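You operate a simulated robot arm through the tools that you are given. There is no shell and no other tool.

The job below is to be done with a simulated robot arm. You get a single attempt, and the scene is never put back.

JOB
Move the square weight off the belt to the side leaf and reset the tripped breaker.
Fine: isolator off before the weight or the breaker switch moves, back on at the end. Set down upright: square weight.
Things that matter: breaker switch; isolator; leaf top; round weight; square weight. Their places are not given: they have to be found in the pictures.

It is judged by the outcome, as a careful person would: the job done as asked, and still so three seconds after it is handed in. It fails if anything else is knocked over, pushed out of place, dropped, spilled or broken.

ROBOT AND FRAMES
A 7-joint arm with a two-finger parallel gripper, fixed in place. Base frame: the origin is at the foot of the arm, x ahead of it, y to its left, z up. Units: m, rad, N and s.
Its first joint turns from -2.601 to 2.601 rad. Payload 3.43 kg.
The tool frame sits at the grasp point between the pads (the TCP): z along the fingers, y along the line on which they close. The tips reach 0.03 m beyond it. Largest opening 0.094 m; finger width 0.028, thickness 0.01; the body of the gripper, 0.05 by 0.096 m, starts 0.055 m behind the TCP.
Orientation is that of the tool frame in the base frame, as a unit quaternion [x, y, z, w]. With the fingers straight down and closing along the base's y, the tool's x points along the base's -x, its y along +y and its z along -z.

CONTROLS
- The arm moves only by the tool servo_tool. Its argument "motion" is a list of rows, each a list of 3 entries, a list of its own where there are three numbers: the turn, a rotation vector about the base's x, y, z in rad, then the shift along the base's x, y, z in mm, then the gripper command, from -1 (shut) to 1 (fully open), values between in proportion. In form: [[[wx, wy, wz], [dx, dy, dz], hand], ...]. A call has 1 to 20 rows; each row shifts and turns the commanded pose from where the row before left it. A row lasts 0.2 s, in which the tool goes at most 0.05 m and 0.15 rad; a call with a longer step from one row to the next is refused whole, and so is a gripper value outside its range. Where a pose cannot be reached the arm comes as near as it can. A force on the tool above 40 N (or 10 N above the force at the start of the call, whichever is more), or a blocked arm, ends the call early, and 0.2 s more pass. Each finger travels about 0.045 m/s and halts on what it meets, pressing with about 44 N; the grip force reading is that of the motor and also rises with nothing between the fingers. The clock runs only during rows and for 0.2 s after the last one: add rows that do not move to give the fingers time. The reply holds the time, the measured pose of the TCP, the force on the tool along the base axes, the opening and the grip force, in the units named above and with some noise, with the torque about the TCP (base axes, N m) and any sound that the robot's microphone picked up.
- Cameras (640 x 400 px; columns grow to the right, rows downward): "scene" is fixed at [0.048, 0.6485, 1.5824]; the picture's right is [0.33, -0.95, 0.00], its down [-0.80, -0.27, -0.54] and it looks along [0.51, 0.17, -0.84] (base axes); focal length 242 px, centre (320, 200). "wrist" rides on the gripper at [0.076, 0.014, -0.102] in the tool frame; the picture's right is [-0.18, 0.98, 0.00], its down [-0.75, -0.14, -0.64] and it looks along [-0.63, -0.12, 0.77] (tool axes); focal length 243 px, centre (320, 200).
- camera(camera): a new picture of that camera. The clock stands still meanwhile.
- pixel_to_xyz(camera, pixels): for up to 12 pixels [column, row] of the newest picture of that camera ("zoom" is the newest enlarged one), the place [x, y, z] in the base frame of the surface seen there, good to about 0.003 m, but the place of the scene camera against the robot may be out by one fixed shift of up to 0.018 m in any direction. The clock stands still meanwhile.
- enlarge(camera, box): a new picture of the part [left, top, right, bottom] of that camera's present view, enlarged. The clock stands still meanwhile.
- hand_in(): hands the job in; it is judged then, once.

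Leave the gripper open and the arm clear of the work at the hand-in unless told otherwise.

The tools are called after "Call:" by a JSON object that holds its "op" and its "data". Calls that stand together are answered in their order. servo_tool: Moves the arm, as the interface text tells. Its arguments: {"type":"object","properties":{"motion":{"type":"array","items":{"type":"array"}}},"required":["motion"]} The other tools are called the same way: camera (camera) takes a picture; pixel_to_xyz (camera, pixels) gives the place of the surface under pixels of a picture; enlarge (camera, box) takes an enlarged picture of a part of a camera's view; hand_in () hands the job in.

At the start:

```text
time_s: 0.0
position: [0.6405, 0.7508, 1.1958]
ee_rot: [0.0, 1.0, -0.001, 0.001]
wrist_force: [0.0, 0.1, 1.0]
moment: [-0.02, -0.01, 0.02]
gripper_width: 0.0941
finger_force: 0.0
```

scene: 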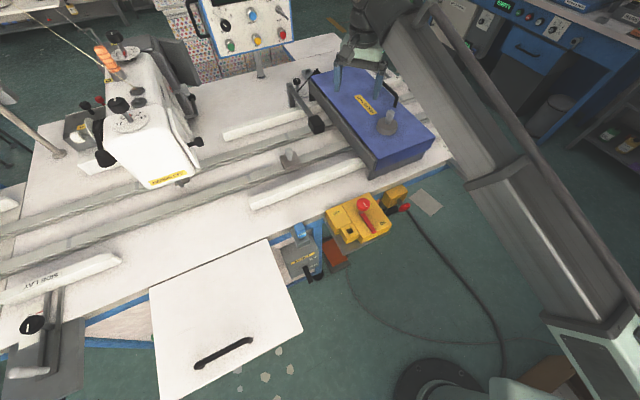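
wrist: 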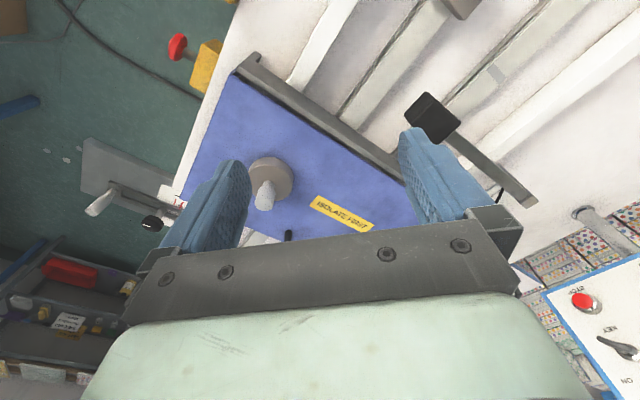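

I can see a machine table with a blue box marked "ISOLATE FIRST", yellow boxes with red handles near (360,210), and a white leaf at the lower left. I'll enlarge several areas to identify the parts.

Call:
{"op": "enlarge", "data": {"camera": "scene", "box": [280, 170, 440, 290]}}

Call:
{"op": "enlarge", "data": {"camera": "scene", "box": [280, 50, 460, 190]}}

Call:
{"op": "enlarge", "data": {"camera": "scene", "box": [40, 20, 220, 200]}}

Call:
{"op": "enlarge", "data": {"camera": "scene", "box": [0, 230, 320, 400]}}

Call:
{"op": "enlarge", "data": {"camera": "scene", "box": [180, 0, 320, 90]}}

```text
3.33 times, centred on (360, 230) of scene
```

zoom: 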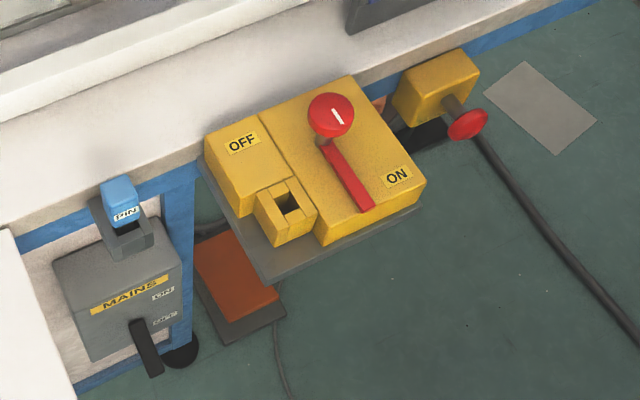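

```text
2.86 times, centred on (370, 120) of scene
```

zoom: 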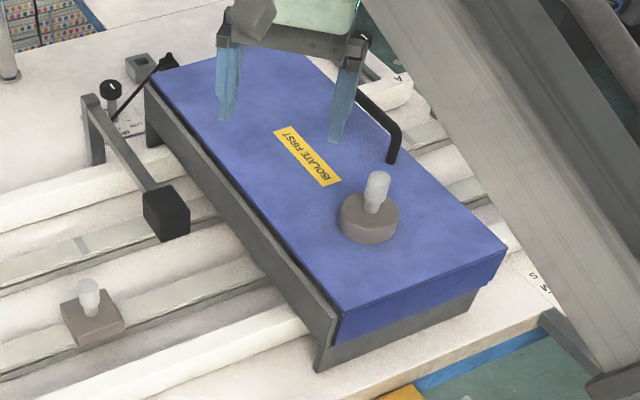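

```text
2.22 times, centred on (130, 110) of scene
```

zoom: 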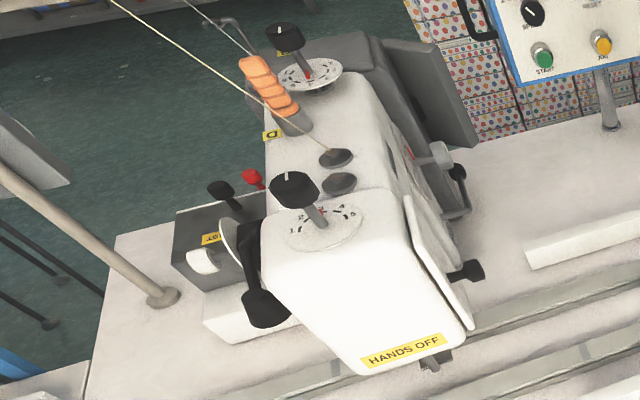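

```text
2.00 times, centred on (160, 315) of scene
```

zoom: 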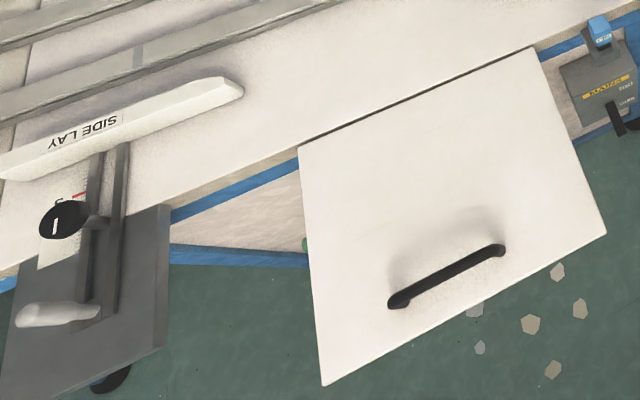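

```text
4.44 times, centred on (250, 45) of scene
```

zoom: 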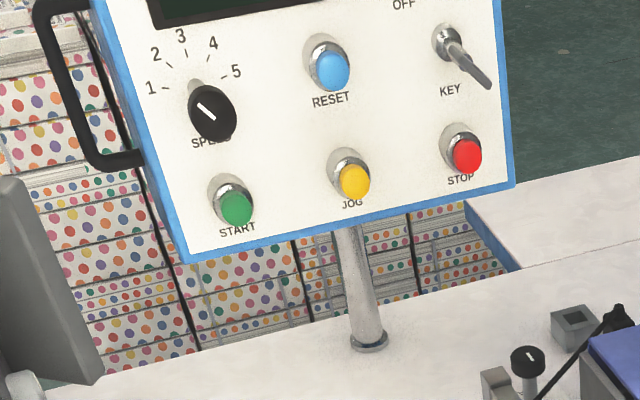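

The square weight seems to be on the belt at (289,158), and the round weight is on the blue guard. There's a yellow box with a red handle marked OFF/ON and a grey "MAINS" box. I'll zoom in further on each and measure places.

Call:
{"op": "enlarge", "data": {"camera": "scene", "box": [325, 180, 415, 250]}}

Call:
{"op": "enlarge", "data": {"camera": "scene", "box": [280, 215, 350, 285]}}

Call:
{"op": "pixel_to_xyz", "data": {"camera": "scene", "pixels": [[289, 153], [289, 160], [363, 203], [370, 226], [301, 229], [300, 257], [315, 270], [310, 275], [386, 125], [280, 270], [165, 305], [240, 350]]}}

```text
5.71 times, centred on (370, 215) of scene
```

zoom: 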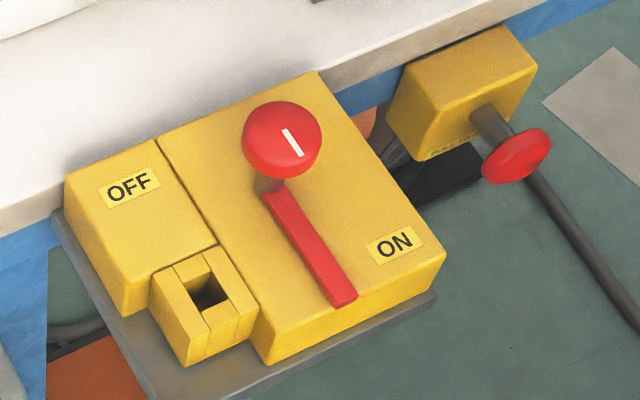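

```text
5.71 times, centred on (315, 250) of scene
```

zoom: 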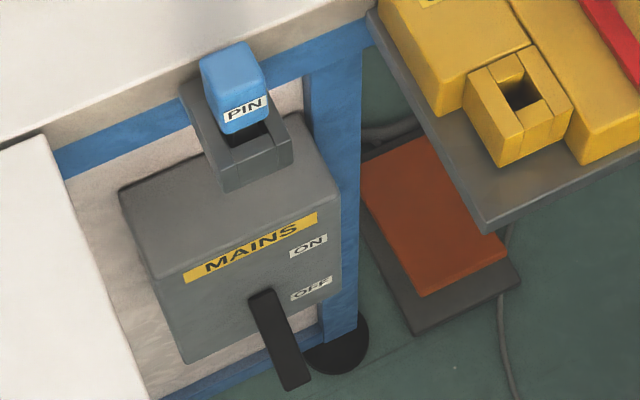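

```text
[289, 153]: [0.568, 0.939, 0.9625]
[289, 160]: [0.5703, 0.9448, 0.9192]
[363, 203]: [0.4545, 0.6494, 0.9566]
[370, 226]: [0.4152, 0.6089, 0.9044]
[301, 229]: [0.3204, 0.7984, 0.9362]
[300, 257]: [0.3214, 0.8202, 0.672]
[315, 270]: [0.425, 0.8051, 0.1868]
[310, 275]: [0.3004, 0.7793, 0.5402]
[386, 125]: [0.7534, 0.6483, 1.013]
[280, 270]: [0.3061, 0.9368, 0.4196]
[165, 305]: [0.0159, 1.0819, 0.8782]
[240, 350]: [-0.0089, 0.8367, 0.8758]
```

The MAINS box (grey, black lever, with ON/OFF tags) and the yellow box (red lever, OFF/ON) need closer inspection. I'll move the arm back, staying high, so the wrist camera looks at the yellow box at about (0.43,0.63,0.92).

Call:
{"op": "servo_tool", "data": {"motion": [[[0, 0, 0], [-40, -10, 0], 1], [[0, 0, 0], [-45, -12, 0], 1], [[0, 0, 0], [-45, -12, 0], 1], [[0, 0, 0], [-45, -12, 0], 1], [[0, 0, 0], [-45, -12, 0], 1], [[0, 0, 0], [-45, -12, 0], 1], [[0, 0, 0], [-45, -12, 0], 1], [[0, 0, 0], [-40, -10, 0], 1], [[0, 0, 0], [0, 0, 0], 1]]}}

Call:
{"op": "camera", "data": {"camera": "wrist"}}

Call:
{"op": "camera", "data": {"camera": "scene"}}

```text
time_s: 2.0
position: [0.299, 0.6776, 1.1495]
ee_rot: [0.0, 1.0, 0.007, 0.002]
wrist_force: [-0.2, 0.3, 0.5]
moment: [0.01, 0.01, -0.03]
gripper_width: 0.0943
finger_force: 0.0
out of reach, approached as far as the arm can: row 5, 6, 7, 8
```

```text
taken
```

wrist: 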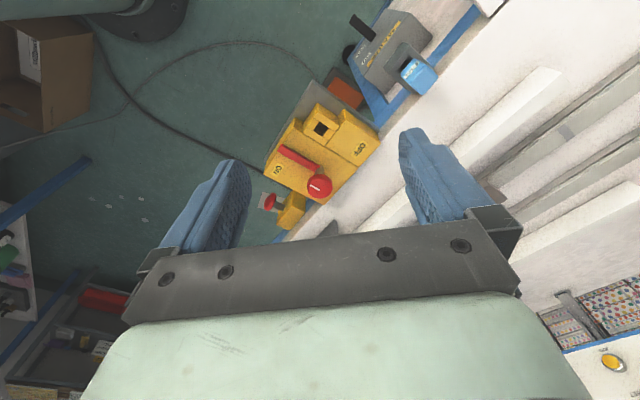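

```text
taken
```

scene: 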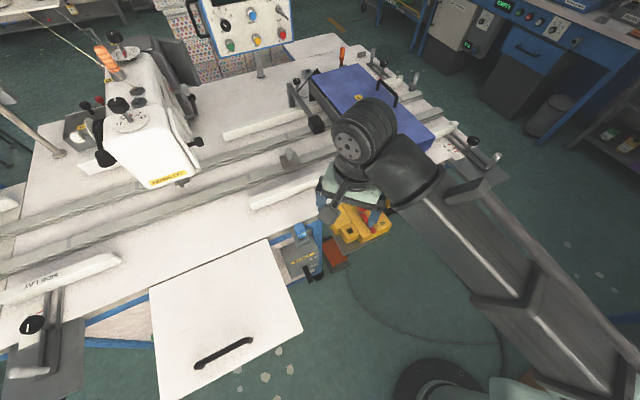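

The yellow box now shows in the wrist view at (320,150) and MAINS at (395,50). I'll enlarge both.

Call:
{"op": "enlarge", "data": {"camera": "wrist", "box": [250, 90, 390, 235]}}

Call:
{"op": "enlarge", "data": {"camera": "wrist", "box": [320, 0, 460, 110]}}

Call:
{"op": "pixel_to_xyz", "data": {"camera": "wrist", "pixels": [[319, 186], [302, 158], [285, 149], [312, 172], [320, 127], [268, 202], [362, 148], [277, 168], [415, 75], [360, 25], [395, 30], [337, 150]]}}

```text
2.76 times, centred on (320, 162) of wrist
```

zoom: 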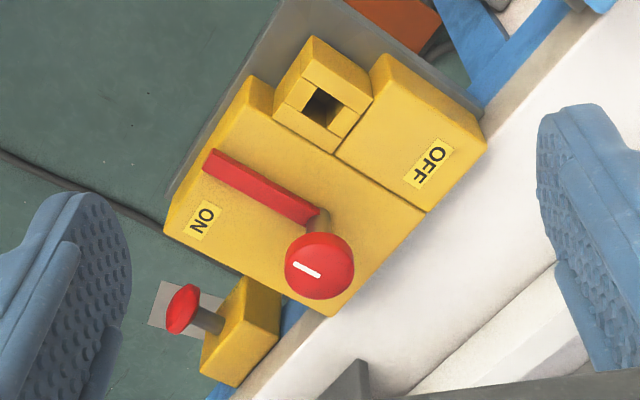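

```text
3.64 times, centred on (390, 55) of wrist
```

zoom: 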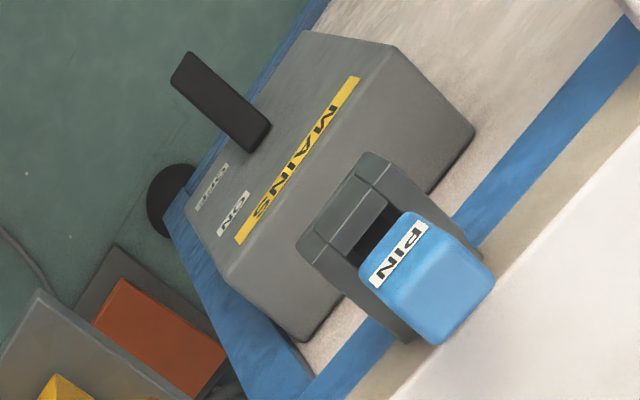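

```text
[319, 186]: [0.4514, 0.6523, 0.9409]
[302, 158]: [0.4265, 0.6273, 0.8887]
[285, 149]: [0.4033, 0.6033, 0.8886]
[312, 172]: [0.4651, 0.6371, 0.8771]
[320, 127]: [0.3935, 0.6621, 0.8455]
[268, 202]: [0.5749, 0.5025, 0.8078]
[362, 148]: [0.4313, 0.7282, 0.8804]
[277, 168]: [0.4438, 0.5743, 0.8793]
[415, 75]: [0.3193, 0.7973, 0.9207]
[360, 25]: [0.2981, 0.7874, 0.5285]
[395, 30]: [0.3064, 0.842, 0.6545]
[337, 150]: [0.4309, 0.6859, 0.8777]
```

The wrist view puts the red knob at about (0.451,0.652,0.941). The scene camera reads about 16 mm high compared with the wrist camera. To find the orientation of the table, I'll measure points along its edge, and I'll zoom on other areas to check there's no other breaker.

Call:
{"op": "pixel_to_xyz", "data": {"camera": "scene", "pixels": [[265, 236], [300, 217], [100, 320], [152, 290], [271, 240], [303, 327], [164, 396], [289, 153], [283, 160], [295, 163], [250, 190], [200, 250]]}}

Call:
{"op": "enlarge", "data": {"camera": "scene", "box": [240, 40, 520, 215]}}

Call:
{"op": "enlarge", "data": {"camera": "scene", "box": [440, 0, 640, 125]}}

Call:
{"op": "enlarge", "data": {"camera": "wrist", "box": [0, 100, 160, 400]}}

```text
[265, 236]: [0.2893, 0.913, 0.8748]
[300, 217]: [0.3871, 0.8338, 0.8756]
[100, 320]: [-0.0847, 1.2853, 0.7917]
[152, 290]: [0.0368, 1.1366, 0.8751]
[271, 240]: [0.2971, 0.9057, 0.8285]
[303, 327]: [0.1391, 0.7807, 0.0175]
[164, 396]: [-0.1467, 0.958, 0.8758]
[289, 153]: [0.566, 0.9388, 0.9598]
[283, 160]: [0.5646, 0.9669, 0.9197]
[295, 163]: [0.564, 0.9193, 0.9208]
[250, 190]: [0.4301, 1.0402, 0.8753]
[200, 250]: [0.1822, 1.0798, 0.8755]
```

```text
2.29 times, centred on (380, 128) of scene
```

zoom: 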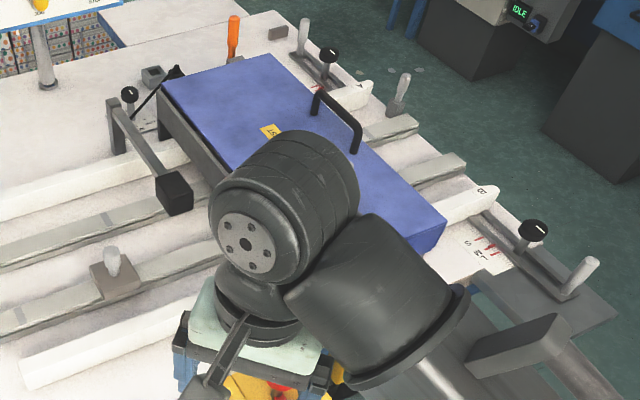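

```text
3.20 times, centred on (540, 62) of scene
```

zoom: 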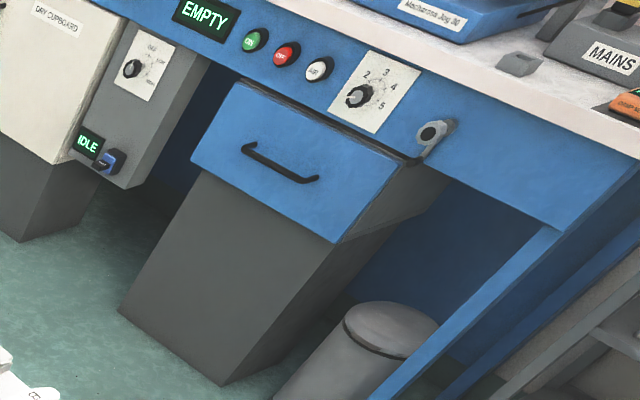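

```text
1.33 times, centred on (80, 250) of wrist
```

zoom: 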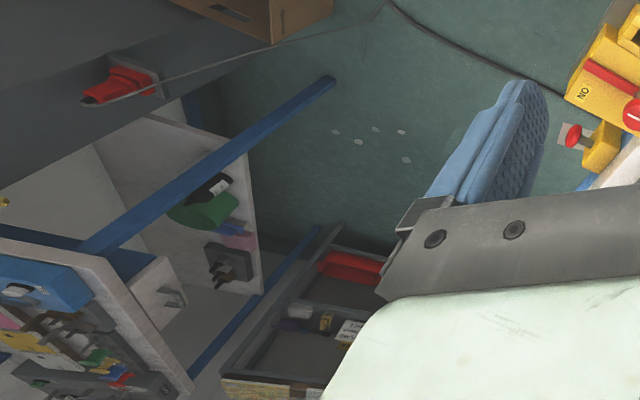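

The table edge runs along (0.756,-0.654), and its inward normal is (0.654,0.756). On the yellow box the red bar is beside ON. Next I'll turn the wrist by about 60° and move toward the base, staying above everything, so the camera faces the MAINS box.

Call:
{"op": "servo_tool", "data": {"motion": [[[0, 0, 0.13], [-18, -8, -20], 1], [[0, 0, 0.13], [-18, -8, -20], 1], [[0, 0, 0.13], [-18, -8, -20], 1], [[0, 0, 0.13], [-18, -8, -20], 1], [[0, 0, 0.13], [-18, -8, -20], 1], [[0, 0, 0.13], [-18, -8, -20], 1], [[0, 0, 0.13], [-18, -8, -20], 1], [[0, 0, 0.13], [-18, -8, -20], 1], [[0, 0, 0], [0, 0, 0], 1]]}}

Call:
{"op": "camera", "data": {"camera": "wrist"}}

Call:
{"op": "camera", "data": {"camera": "scene"}}

```text
time_s: 4.0
position: [0.1568, 0.6145, 0.9913]
ee_rot: [-0.498, 0.867, 0.0, 0.0]
wrist_force: [0.1, 0.6, 0.4]
moment: [0.01, 0.04, 0.04]
gripper_width: 0.0941
finger_force: 0.0
```

```text
taken
```

wrist: 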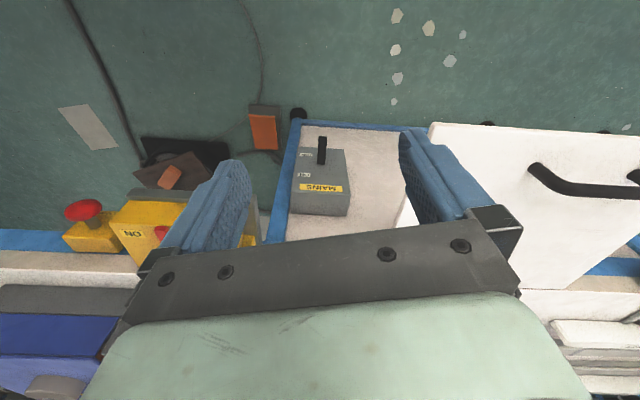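

```text
taken
```

scene: 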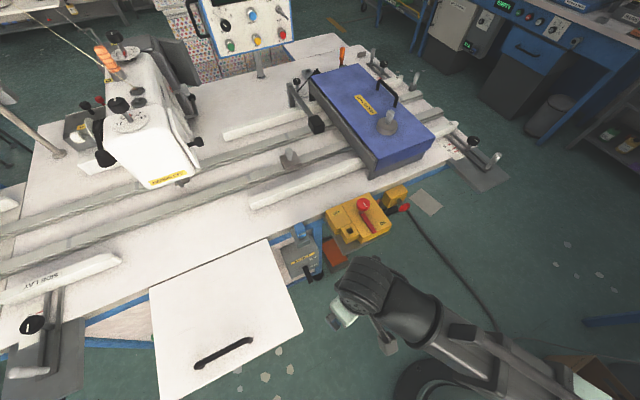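

Now the MAINS box is in clear view at (320,180), with its lever at (322,150). I'll enlarge it and measure.

Call:
{"op": "enlarge", "data": {"camera": "wrist", "box": [270, 120, 380, 225]}}

Call:
{"op": "pixel_to_xyz", "data": {"camera": "wrist", "pixels": [[322, 140], [322, 150], [322, 160], [307, 155], [304, 175], [320, 188], [295, 190], [347, 190], [300, 150], [335, 165], [320, 205], [390, 180]]}}

```text
3.81 times, centred on (325, 172) of wrist
```

zoom: 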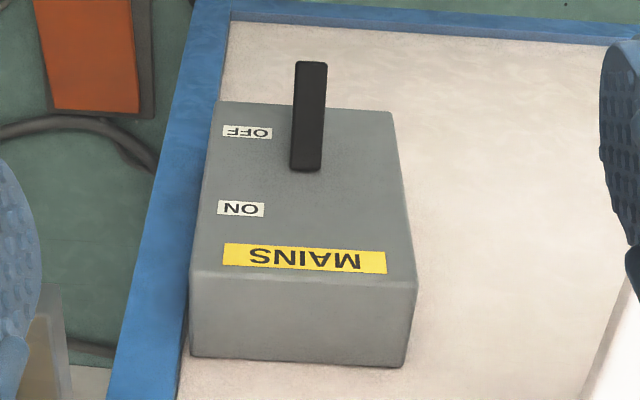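

```text
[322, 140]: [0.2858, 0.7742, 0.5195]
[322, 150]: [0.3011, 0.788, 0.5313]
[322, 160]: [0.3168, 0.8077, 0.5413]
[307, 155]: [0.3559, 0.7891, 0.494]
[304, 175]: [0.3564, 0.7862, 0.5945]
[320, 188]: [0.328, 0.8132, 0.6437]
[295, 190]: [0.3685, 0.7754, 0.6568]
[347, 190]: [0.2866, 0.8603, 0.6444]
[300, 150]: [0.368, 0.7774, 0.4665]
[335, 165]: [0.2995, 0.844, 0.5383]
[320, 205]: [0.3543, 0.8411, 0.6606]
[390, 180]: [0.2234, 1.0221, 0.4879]
```

The MAINS lever's tip is at about (0.286,0.774,0.52). It sticks out of the face and points somewhat down, on the OFF side, so this is the tripped breaker. The yellow box is the isolator, now at ON. I'll go look closely at the isolator's red knob before touching it.

Call:
{"op": "servo_tool", "data": {"motion": [[[0, 0, 0], [30, -5, 10], 1], [[0, 0, 0], [40, -6, 10], 1], [[0, 0, 0], [40, -6, 5], 1], [[0, 0, 0], [40, -6, 5], 1], [[0, 0, 0], [40, -6, 0], 1], [[0, 0, 0], [38, -6, 0], 1], [[0, 0, 0], [0, 0, 0], 1]]}}

Call:
{"op": "camera", "data": {"camera": "wrist"}}

```text
time_s: 5.6
position: [0.3864, 0.5786, 1.0217]
ee_rot: [-0.496, 0.868, 0.0, 0.0]
wrist_force: [-0.1, -0.1, -0.1]
moment: [0.02, 0.03, -0.01]
gripper_width: 0.0939
finger_force: 0.0
```

```text
taken
```

wrist: 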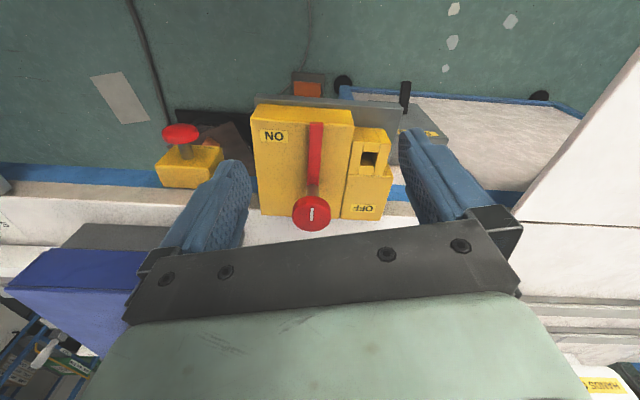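

Call:
{"op": "enlarge", "data": {"camera": "wrist", "box": [240, 90, 400, 240]}}

Call:
{"op": "pixel_to_xyz", "data": {"camera": "wrist", "pixels": [[311, 213], [311, 200], [295, 213], [328, 213], [311, 226], [315, 130], [315, 180], [270, 160], [370, 200], [368, 145], [385, 150], [340, 170]]}}

```text
2.67 times, centred on (320, 165) of wrist
```

zoom: 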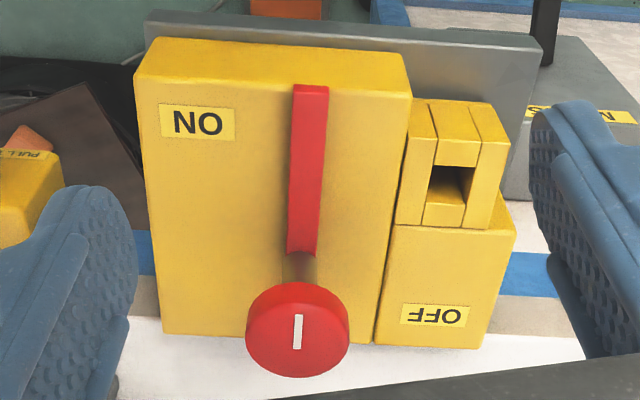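

```text
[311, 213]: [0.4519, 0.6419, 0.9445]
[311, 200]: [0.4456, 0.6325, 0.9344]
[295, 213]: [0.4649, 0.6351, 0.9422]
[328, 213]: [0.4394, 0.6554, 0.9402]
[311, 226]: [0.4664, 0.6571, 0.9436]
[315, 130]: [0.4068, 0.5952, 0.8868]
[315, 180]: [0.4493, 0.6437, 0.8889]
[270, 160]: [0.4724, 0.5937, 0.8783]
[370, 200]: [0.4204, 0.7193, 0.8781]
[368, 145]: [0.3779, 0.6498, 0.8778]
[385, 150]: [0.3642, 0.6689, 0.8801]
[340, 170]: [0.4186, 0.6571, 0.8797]
```

The layout looks like a rotary isolator. The red bar is at ON, pointing toward the operator, and the OFF label sits a quarter-turn away. There's a second yellow box at (185,165) with some text on it, so I'll read that and the knob area.

Call:
{"op": "enlarge", "data": {"camera": "wrist", "box": [150, 110, 250, 200]}}

Call:
{"op": "enlarge", "data": {"camera": "wrist", "box": [285, 165, 345, 240]}}

Call:
{"op": "enlarge", "data": {"camera": "scene", "box": [330, 185, 390, 230]}}

```text
4.44 times, centred on (200, 155) of wrist
```

zoom: 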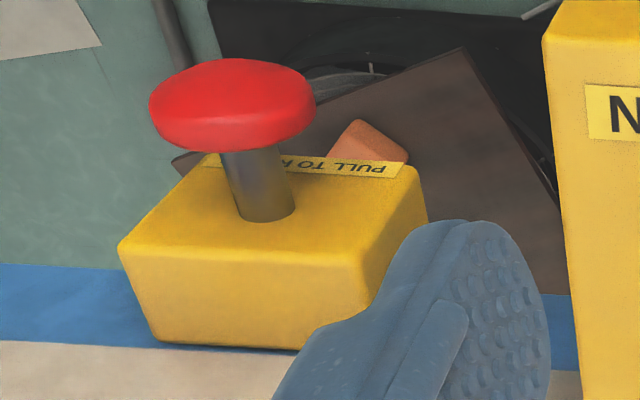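

```text
5.33 times, centred on (315, 202) of wrist
```

zoom: 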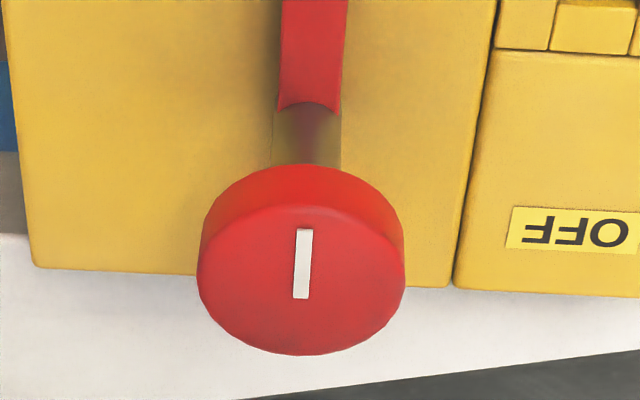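

```text
8.89 times, centred on (360, 208) of scene
```

zoom: 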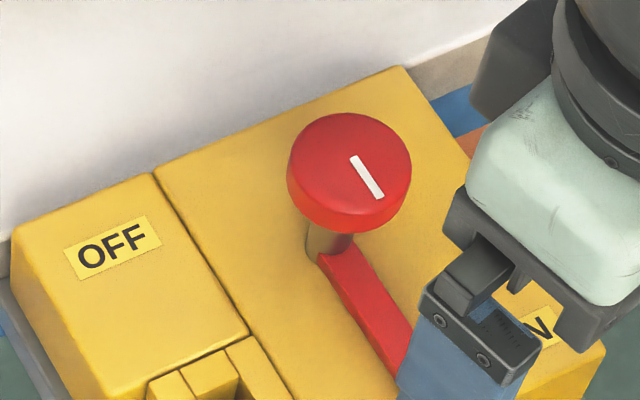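

The shaft rises through the box beneath the knob, so turning the knob 90° clockwise as seen from above should bring the bar to OFF. The other yellow box reads "PULL TO R…" and must be left alone. I'll measure the knob's exact centre.

Call:
{"op": "pixel_to_xyz", "data": {"camera": "wrist", "pixels": [[311, 217], [311, 208], [311, 228], [296, 217], [326, 217], [313, 190], [313, 193], [300, 217], [322, 217]]}}

Call:
{"op": "pixel_to_xyz", "data": {"camera": "scene", "pixels": [[362, 203], [363, 201], [358, 203], [368, 203], [363, 198], [361, 207]]}}

```text
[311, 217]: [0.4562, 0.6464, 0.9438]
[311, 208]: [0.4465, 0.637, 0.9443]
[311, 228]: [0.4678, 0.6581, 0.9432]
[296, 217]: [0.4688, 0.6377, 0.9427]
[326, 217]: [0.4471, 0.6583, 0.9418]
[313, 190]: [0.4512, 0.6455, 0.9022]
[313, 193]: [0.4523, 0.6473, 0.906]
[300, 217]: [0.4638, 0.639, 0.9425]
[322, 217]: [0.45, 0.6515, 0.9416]
```

```text
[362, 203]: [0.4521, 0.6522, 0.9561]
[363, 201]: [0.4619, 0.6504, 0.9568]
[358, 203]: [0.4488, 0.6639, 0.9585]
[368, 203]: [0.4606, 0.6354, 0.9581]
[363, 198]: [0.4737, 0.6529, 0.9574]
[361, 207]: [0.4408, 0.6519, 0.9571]
```

Knob centre is about (0.457,0.648) with its top at 0.944. I'll move over it at the present height, then go down so the tips stop at about 0.905, above the bar's 0.889. Gripper stays open.

Call:
{"op": "servo_tool", "data": {"motion": [[[0, 0, 0], [24, 23, 0], 1], [[0, 0, 0], [24, 23, 0], 1], [[0, 0, 0], [23, 23.5, 0], 1], [[0, 0, 0], [0, 0, -25], 1], [[0, 0, 0], [0, 0, -25], 1], [[0, 0, 0], [0, 0, 0], 1]]}}

Call:
{"op": "camera", "data": {"camera": "wrist"}}

```text
time_s: 7.0
position: [0.4564, 0.649, 0.9719]
ee_rot: [-0.498, 0.867, 0.0, 0.0]
wrist_force: [-0.4, -0.3, -0.1]
moment: [0.03, 0.01, 0.0]
gripper_width: 0.094
finger_force: 0.0
```

```text
taken
```

wrist: 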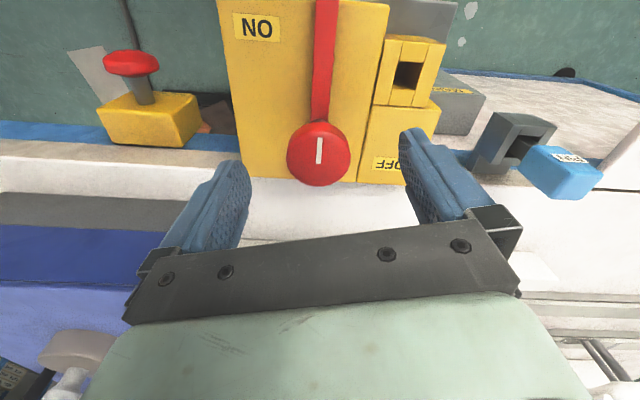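

The knob lies between the open fingers at (319,150). I'll check its centre once more from this closer view.

Call:
{"op": "pixel_to_xyz", "data": {"camera": "wrist", "pixels": [[319, 152], [319, 136], [319, 172], [291, 152], [347, 152], [320, 160]]}}

Call:
{"op": "enlarge", "data": {"camera": "wrist", "box": [270, 110, 370, 200]}}

```text
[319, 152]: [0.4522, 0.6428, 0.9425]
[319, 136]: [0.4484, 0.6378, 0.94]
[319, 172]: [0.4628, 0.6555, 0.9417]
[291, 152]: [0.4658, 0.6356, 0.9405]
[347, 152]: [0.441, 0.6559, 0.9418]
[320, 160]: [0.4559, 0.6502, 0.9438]
```

```text
4.44 times, centred on (320, 155) of wrist
```

zoom: 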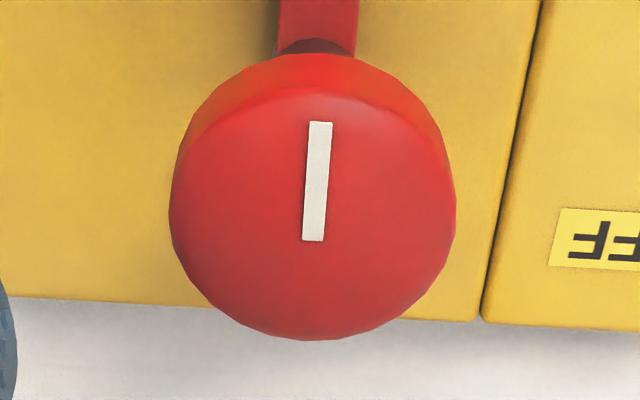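

Top-face centre is at (318,158), which lines up with the TCP. I'll go down 37 mm and close on the knob.

Call:
{"op": "servo_tool", "data": {"motion": [[[0, 0, 0], [0, 0, -13], 1], [[0, 0, 0], [0, 0, -12], 1], [[0, 0, 0], [0, 0, -12], 1], [[0, 0, 0], [0, 0, 0], 1], [[0, 0, 0], [0, 0, 0], -1], [[0, 0, 0], [0, 0, 0], -1], [[0, 0, 0], [0, 0, 0], -1], [[0, 0, 0], [0, 0, 0], -1], [[0, 0, 0], [0, 0, 0], -1]]}}

Call:
{"op": "camera", "data": {"camera": "wrist"}}

```text
time_s: 9.0
position: [0.4586, 0.6488, 0.9346]
ee_rot: [-0.496, 0.868, -0.001, 0.0]
wrist_force: [16.6, -8.9, -1.2]
moment: [0.01, -0.29, -0.18]
gripper_width: 0.0429
finger_force: 44.8
```

```text
taken
```

wrist: 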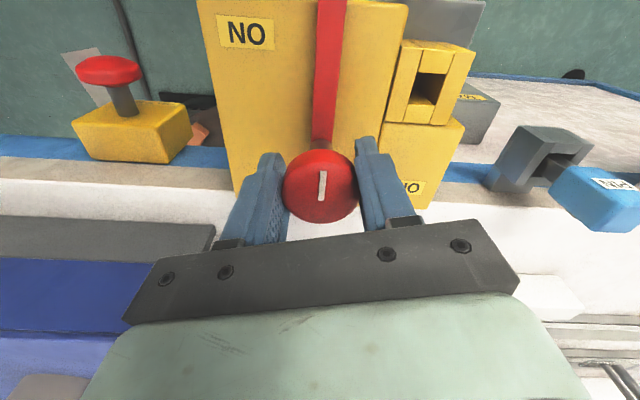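

The knob is gripped (width 0.043, force 44.8 N). I'll start turning clockwise with three small rows, then check that it follows.

Call:
{"op": "servo_tool", "data": {"motion": [[[0, 0, 0], [0, 0, 0], -1], [[0, 0, -0.1], [0, 0, 0], -1], [[0, 0, -0.1], [0, 0, 0], -1], [[0, 0, -0.1], [0, 0, 0], -1], [[0, 0, 0], [0, 0, 0], -1]]}}

Call:
{"op": "camera", "data": {"camera": "wrist"}}

Call:
{"op": "enlarge", "data": {"camera": "scene", "box": [320, 180, 400, 250]}}

```text
time_s: 10.2
position: [0.4593, 0.6495, 0.9358]
ee_rot: [-0.361, 0.933, 0.0, 0.002]
wrist_force: [30.2, 5.8, 10.4]
moment: [-0.66, 0.61, 0.0]
gripper_width: 0.0423
finger_force: 44.7
```

```text
taken
```

wrist: 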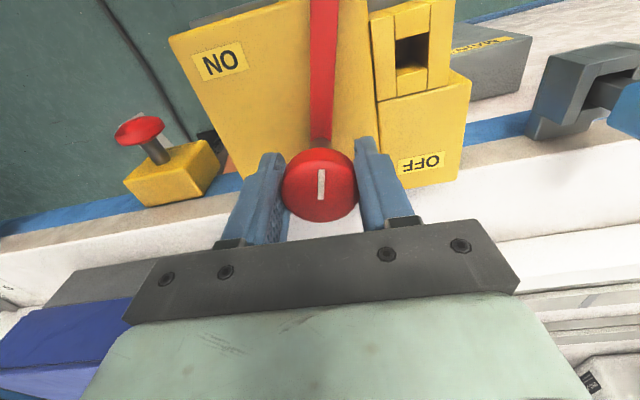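

```text
5.71 times, centred on (360, 215) of scene
```

zoom: 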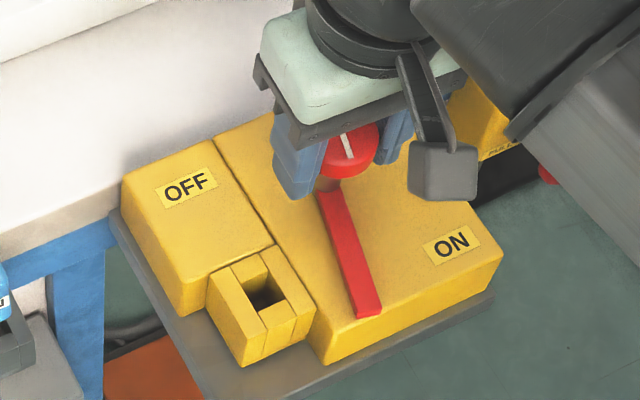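

The knob and bar follow, turning toward OFF. There's some side force (30 N in +x), so I'll keep turning in short steps with a slight yield in +x.

Call:
{"op": "servo_tool", "data": {"motion": [[[0, 0, 0], [1, 0.3, 0], -1], [[0, 0, -0.1], [0.5, 0, 0], -1], [[0, 0, -0.1], [0.5, 0, 0], -1], [[0, 0, -0.1], [0, 0, 0], -1], [[0, 0, 0], [0, 0, 0], -1]]}}

```text
time_s: 11.4
position: [0.4582, 0.6495, 0.9344]
ee_rot: [-0.217, 0.976, 0.001, 0.0]
wrist_force: [11.5, 7.6, 12.0]
moment: [0.17, -1.0, -0.03]
gripper_width: 0.0417
finger_force: 44.6
```

Turned 34° so far with low forces. Continuing.

Call:
{"op": "servo_tool", "data": {"motion": [[[0, 0, -0.1], [0, 0, 0], -1], [[0, 0, -0.1], [0, 0, 0], -1], [[0, 0, -0.1], [0, 0, 0], -1], [[0, 0, -0.1], [0, 0, 0], -1], [[0, 0, 0], [0, 0, 0], -1]]}}

Call:
{"op": "enlarge", "data": {"camera": "scene", "box": [320, 180, 400, 250]}}

```text
time_s: 12.6
position: [0.4578, 0.6509, 0.9347]
ee_rot: [-0.018, 1.0, 0.002, -0.001]
wrist_force: [7.6, 20.3, 22.3]
moment: [0.0, 0.08, -0.06]
gripper_width: 0.042
finger_force: 45.5
```

```text
5.71 times, centred on (360, 215) of scene
```

zoom: 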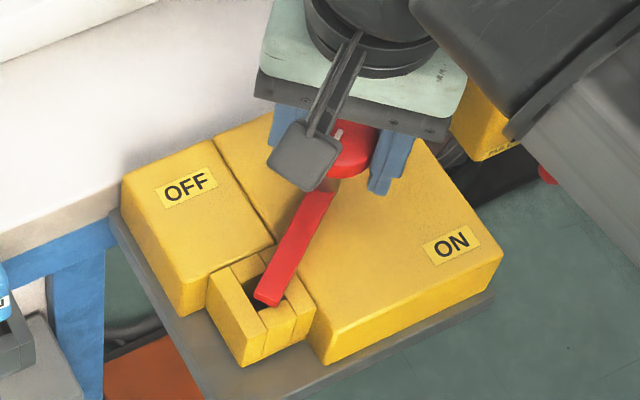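

The bar is passing over the socket, about 57° turned. Continuing toward OFF.

Call:
{"op": "servo_tool", "data": {"motion": [[[0, 0, 0], [0, 0.5, 0.5], -1], [[0, 0, -0.1], [0, 0.5, 0], -1], [[0, 0, -0.1], [0, 0, 0], -1], [[0, 0, -0.1], [0, 0, 0], -1], [[0, 0, 0], [0, 0, 0], -1]]}}

Call:
{"op": "enlarge", "data": {"camera": "scene", "box": [320, 180, 400, 250]}}

```text
time_s: 13.8
position: [0.4569, 0.6507, 0.9348]
ee_rot: [0.131, 0.991, 0.0, -0.001]
wrist_force: [6.0, 15.1, 10.4]
moment: [0.14, -0.17, -0.07]
gripper_width: 0.042
finger_force: 44.9
```

```text
5.71 times, centred on (360, 215) of scene
```

zoom: 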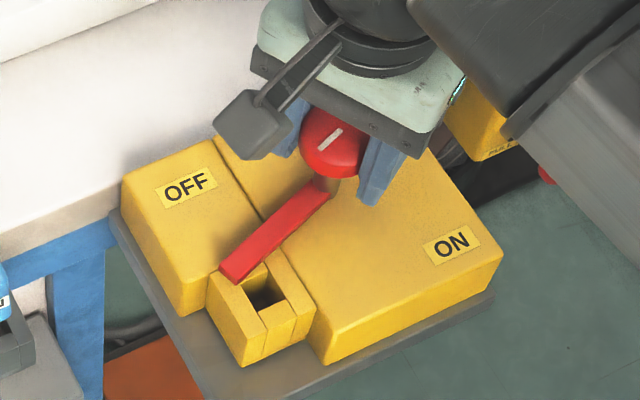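

Now about 75° turned. Continuing the last portion, watching for an end stop or click.

Call:
{"op": "servo_tool", "data": {"motion": [[[0, 0, -0.09], [0, 0, 0], -1], [[0, 0, -0.09], [0, 0, 0], -1], [[0, 0, -0.09], [0, 0, 0], -1], [[0, 0, 0], [0, 0, 0], -1]]}}

Call:
{"op": "enlarge", "data": {"camera": "scene", "box": [320, 180, 400, 250]}}

```text
time_s: 14.8
position: [0.4587, 0.6508, 0.9346]
ee_rot: [0.263, 0.965, 0.001, 0.0]
wrist_force: [1.5, 19.3, 4.8]
moment: [-0.09, -0.25, 0.03]
gripper_width: 0.0421
finger_force: 45.0
```

```text
5.71 times, centred on (360, 215) of scene
```

zoom: 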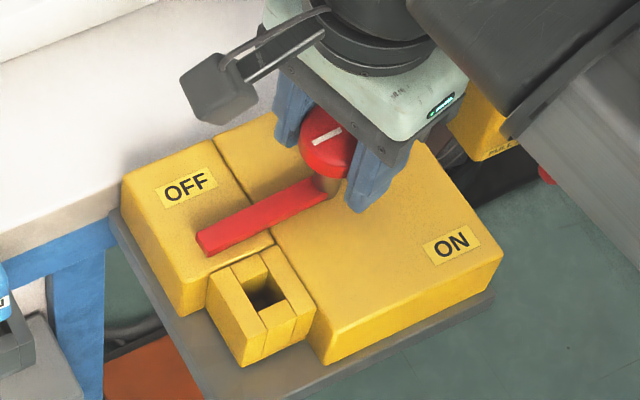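

The bar is now parallel to the box edge, beside OFF (90° turned). I'll release and lift off, then check it stays.

Call:
{"op": "servo_tool", "data": {"motion": [[[0, 0, 0], [0, 0, 0], 0], [[0, 0, 0], [0, 0, 0], 1], [[0, 0, 0], [0, 0, 0], 1], [[0, 0, 0], [0, 0, 0], 1], [[0, 0, 0], [0, 0, 15], 1], [[0, 0, 0], [0, 0, 30], 1], [[0, 0, 0], [0, 0, 40], 1], [[0, 0, 0], [0, 0, 40], 1]]}}

Call:
{"op": "camera", "data": {"camera": "wrist"}}

Call:
{"op": "enlarge", "data": {"camera": "scene", "box": [320, 180, 400, 250]}}

```text
time_s: 16.6
position: [0.4569, 0.6506, 1.0613]
ee_rot: [0.262, 0.965, 0.0, 0.0]
wrist_force: [-0.6, 0.6, -0.8]
moment: [0.01, 0.0, 0.0]
gripper_width: 0.0941
finger_force: 0.1
```

```text
taken
```

wrist: 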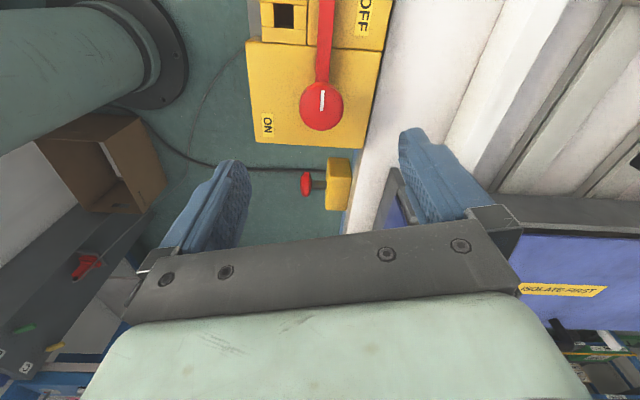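

```text
5.71 times, centred on (360, 215) of scene
```

zoom: 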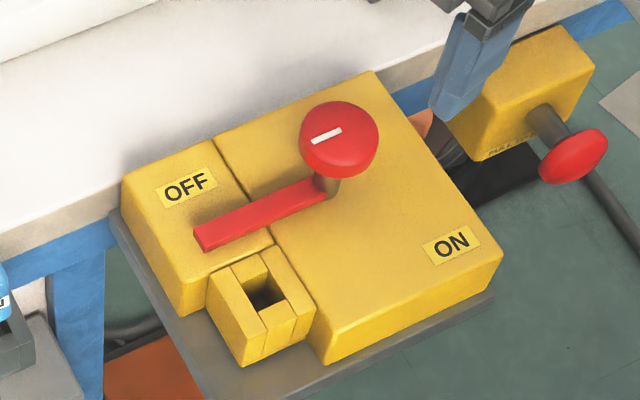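

The isolator stays at OFF. I'll check the bar's direction against the box edge numerically and look for any lamp or indicator change. I'll also view the weight area.

Call:
{"op": "pixel_to_xyz", "data": {"camera": "wrist", "pixels": [[326, 5], [322, 75], [320, 107], [246, 100], [247, 45], [380, 52], [362, 148]]}}

Call:
{"op": "camera", "data": {"camera": "scene"}}

Call:
{"op": "enlarge", "data": {"camera": "scene", "box": [260, 135, 320, 180]}}

Call:
{"op": "pixel_to_xyz", "data": {"camera": "zoom", "pixels": [[320, 150], [310, 140], [320, 190], [270, 180], [370, 220], [300, 230], [370, 250], [330, 265], [220, 260], [450, 200]]}}

```text
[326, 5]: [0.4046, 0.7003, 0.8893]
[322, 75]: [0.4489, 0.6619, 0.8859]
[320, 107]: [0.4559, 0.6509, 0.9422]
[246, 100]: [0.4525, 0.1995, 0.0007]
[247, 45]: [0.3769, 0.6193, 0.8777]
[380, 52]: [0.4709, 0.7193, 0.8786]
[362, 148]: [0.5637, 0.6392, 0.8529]
```

```text
taken
```

scene: 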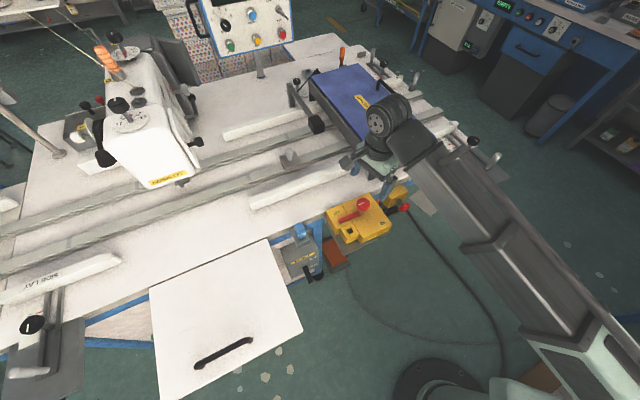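

```text
8.89 times, centred on (290, 158) of scene
```

zoom: 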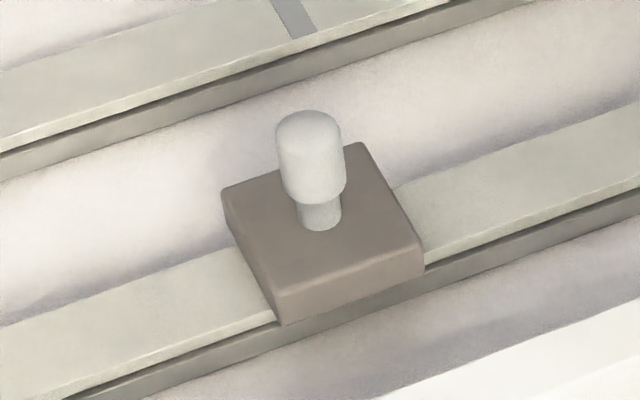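

```text
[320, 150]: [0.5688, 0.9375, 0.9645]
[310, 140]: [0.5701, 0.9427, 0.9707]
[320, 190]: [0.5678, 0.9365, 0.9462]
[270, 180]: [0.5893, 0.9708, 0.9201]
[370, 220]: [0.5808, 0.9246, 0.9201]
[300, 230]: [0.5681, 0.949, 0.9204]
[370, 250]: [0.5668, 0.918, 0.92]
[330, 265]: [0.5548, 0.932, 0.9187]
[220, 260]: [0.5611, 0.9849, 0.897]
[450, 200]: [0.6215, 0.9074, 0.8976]
```

The bar points at 139°, exactly along the box edge, so the isolator is off. Now the square weight: its white knob stands at about (0.578,0.941) in scene coordinates, near 1.10 m from the base, so the tool will have to tilt outward. I'll move to a viewpoint above and in front of it, turning the wrist to face outward.

Call:
{"op": "servo_tool", "data": {"motion": [[[0, 0, 0.141], [3, 14, 5], 1], [[0, 0, 0.141], [3, 14, 5], 1], [[0, 0, 0.141], [4, 14, 5], 1], [[0, 0, 0.141], [4, 14, 5], 1], [[0, 0, 0.141], [4, 14, 5], 1], [[0, 0, 0.141], [4, 14, 5], 1], [[0, 0, 0.141], [4, 14, 5], 1], [[0, 0, 0.141], [4, 14, 5], 1], [[0, 0, 0.141], [4, 14, 0], 1], [[0, 0, 0.141], [4, 14, 0], 1], [[0, 0, 0.141], [4, 14, 0], 1], [[0, 0, 0], [0, 0, 0], 1]]}}

Call:
{"op": "camera", "data": {"camera": "wrist"}}

Call:
{"op": "camera", "data": {"camera": "scene"}}

```text
time_s: 19.2
position: [0.4988, 0.8045, 1.1018]
ee_rot: [-0.489, 0.872, -0.001, 0.0]
wrist_force: [0.4, 0.2, 0.3]
moment: [-0.01, -0.03, 0.01]
gripper_width: 0.094
finger_force: 0.0
```

```text
taken
```

wrist: 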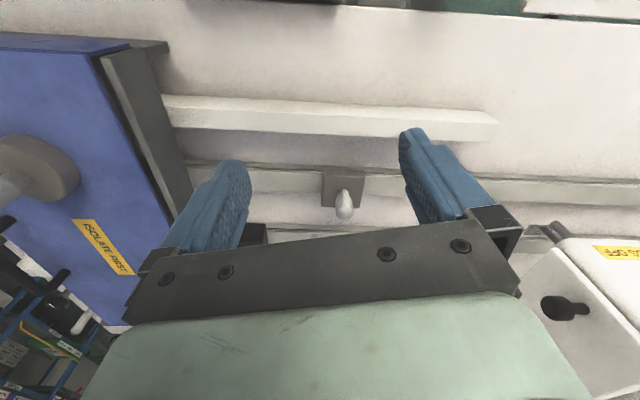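

```text
taken
```

scene: 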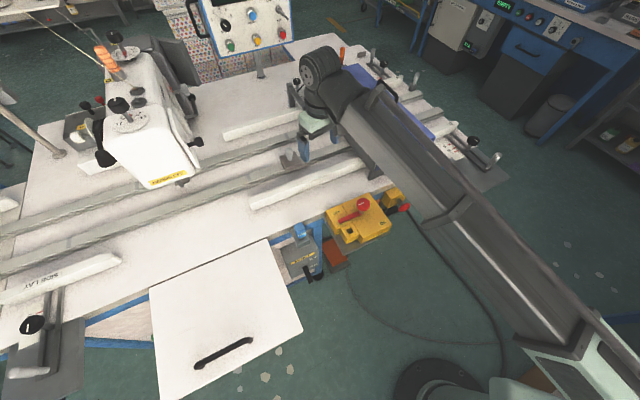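

The weight is at (343,190) in the wrist view. I'll measure its parts and nearby obstacles, including the guard wall, rails and black switch box.

Call:
{"op": "enlarge", "data": {"camera": "wrist", "box": [290, 145, 400, 235]}}

Call:
{"op": "pixel_to_xyz", "data": {"camera": "wrist", "pixels": [[344, 211], [344, 203], [343, 193], [326, 172], [362, 174], [327, 203], [361, 204], [344, 218], [300, 180], [300, 125], [185, 160], [258, 235]]}}

```text
4.44 times, centred on (345, 190) of wrist
```

zoom: 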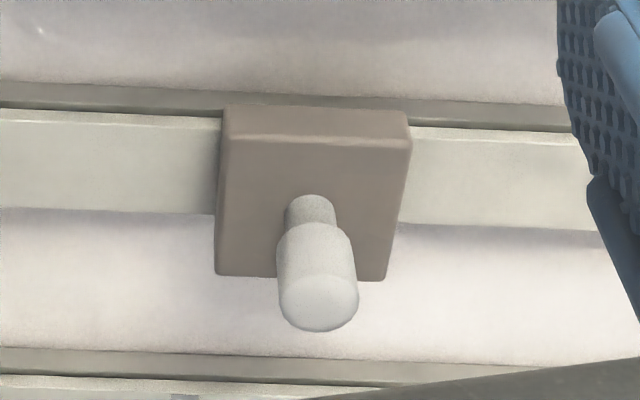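

```text
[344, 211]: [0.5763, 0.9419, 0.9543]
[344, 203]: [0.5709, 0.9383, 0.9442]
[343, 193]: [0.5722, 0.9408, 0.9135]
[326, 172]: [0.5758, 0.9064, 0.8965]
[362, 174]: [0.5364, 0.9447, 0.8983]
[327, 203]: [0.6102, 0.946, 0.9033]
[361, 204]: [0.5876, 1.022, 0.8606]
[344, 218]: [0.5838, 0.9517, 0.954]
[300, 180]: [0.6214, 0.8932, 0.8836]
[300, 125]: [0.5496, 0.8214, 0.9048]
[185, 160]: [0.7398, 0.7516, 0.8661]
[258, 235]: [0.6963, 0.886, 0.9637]
```

The knob axis is about (0.577,0.946), its wide part spans z 0.925–0.955, and the body top is at 0.905. I'll tilt the tool outward about 35° and move over it at z≈1.08 to test the reach.

Call:
{"op": "servo_tool", "data": {"motion": [[[0.1044, -0.0635, 0], [15.4, 28.3, -4], 1], [[0.1044, -0.0635, 0], [15.4, 28.3, -4], 1], [[0.1044, -0.0635, 0], [15.4, 28.3, -4], 1], [[0.1044, -0.0635, 0], [15.4, 28.3, -4], 1], [[0.1044, -0.0635, 0], [15.4, 28.3, -4], 1], [[0, 0, 0], [0, 0, 0], 1], [[0, 0, 0], [0, 0, 0], 1]]}}

Call:
{"op": "camera", "data": {"camera": "wrist"}}

Call:
{"op": "camera", "data": {"camera": "scene"}}

```text
time_s: 20.8
position: [0.5764, 0.9461, 1.0814]
ee_rot: [-0.466, 0.832, 0.148, 0.262]
wrist_force: [0.7, -0.2, -0.1]
moment: [0.01, 0.02, 0.0]
gripper_width: 0.0936
finger_force: 0.0
```

```text
taken
```

wrist: 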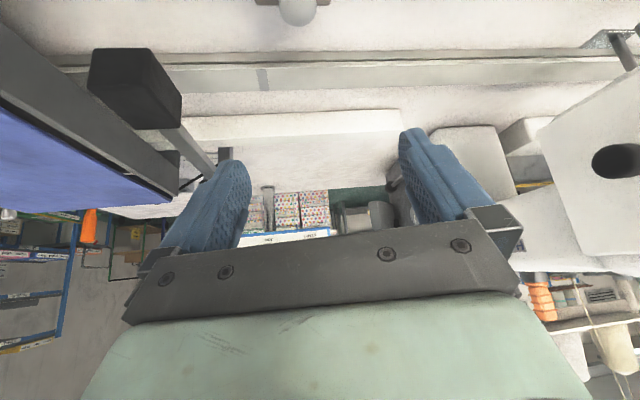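

```text
taken
```

scene: 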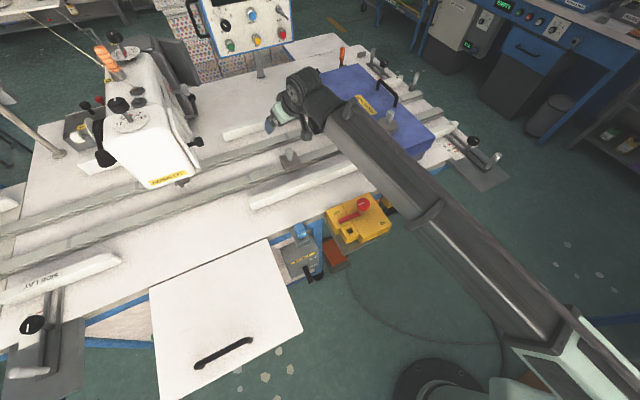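

Reach at 35° tilt is fine. The knob is visible at (298,10) right below the tool. I'll descend 75 mm to just above the knob top and re-check alignment.

Call:
{"op": "servo_tool", "data": {"motion": [[[0, 0, 0], [0, 0, -25], 1], [[0, 0, 0], [0, 0, -25], 1], [[0, 0, 0], [0, 0, -25], 1], [[0, 0, 0], [0, 0, 0], 1]]}}

Call:
{"op": "camera", "data": {"camera": "wrist"}}

Call:
{"op": "enlarge", "data": {"camera": "scene", "box": [220, 60, 400, 200]}}

```text
time_s: 21.8
position: [0.5762, 0.9476, 1.0073]
ee_rot: [-0.465, 0.833, 0.147, 0.261]
wrist_force: [-0.6, 0.4, 0.0]
moment: [0.01, -0.03, -0.01]
gripper_width: 0.0942
finger_force: 0.1
```

```text
taken
```

wrist: 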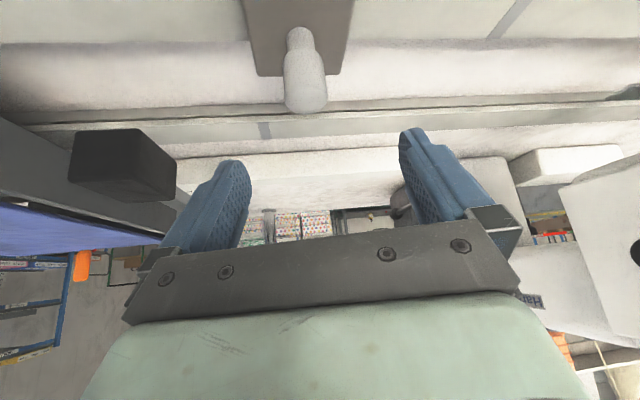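

```text
2.86 times, centred on (310, 130) of scene
```

zoom: 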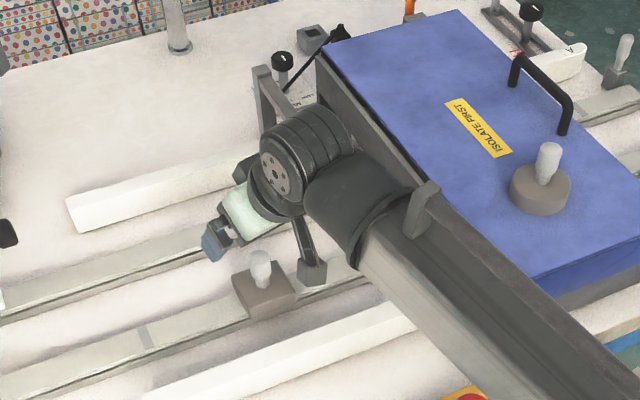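

The knob is between the fingers at (305,80). I'll measure its centre.

Call:
{"op": "pixel_to_xyz", "data": {"camera": "wrist", "pixels": [[305, 80], [306, 100], [306, 107], [288, 85], [322, 85], [300, 40], [260, 60], [340, 60], [125, 160], [170, 180], [40, 130]]}}

Call:
{"op": "enlarge", "data": {"camera": "wrist", "box": [250, 0, 360, 120]}}

```text
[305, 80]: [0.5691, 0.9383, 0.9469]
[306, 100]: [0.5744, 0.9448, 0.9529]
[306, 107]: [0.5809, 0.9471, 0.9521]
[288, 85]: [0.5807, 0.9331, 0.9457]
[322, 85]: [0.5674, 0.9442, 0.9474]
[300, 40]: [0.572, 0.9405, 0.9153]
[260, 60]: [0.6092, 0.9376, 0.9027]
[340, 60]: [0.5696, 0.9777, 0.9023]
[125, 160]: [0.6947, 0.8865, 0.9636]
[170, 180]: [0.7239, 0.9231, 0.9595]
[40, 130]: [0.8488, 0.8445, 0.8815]
```

```text
3.33 times, centred on (305, 60) of wrist
```

zoom: 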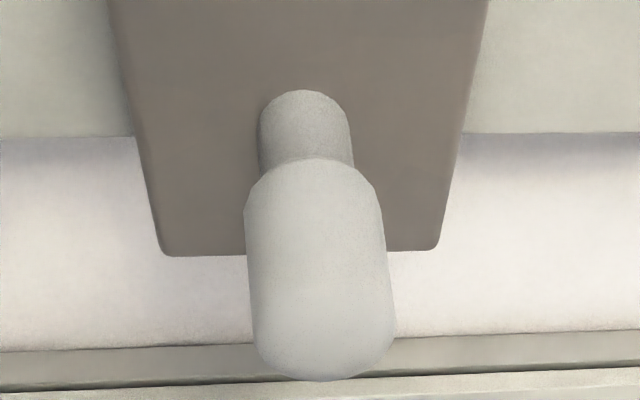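

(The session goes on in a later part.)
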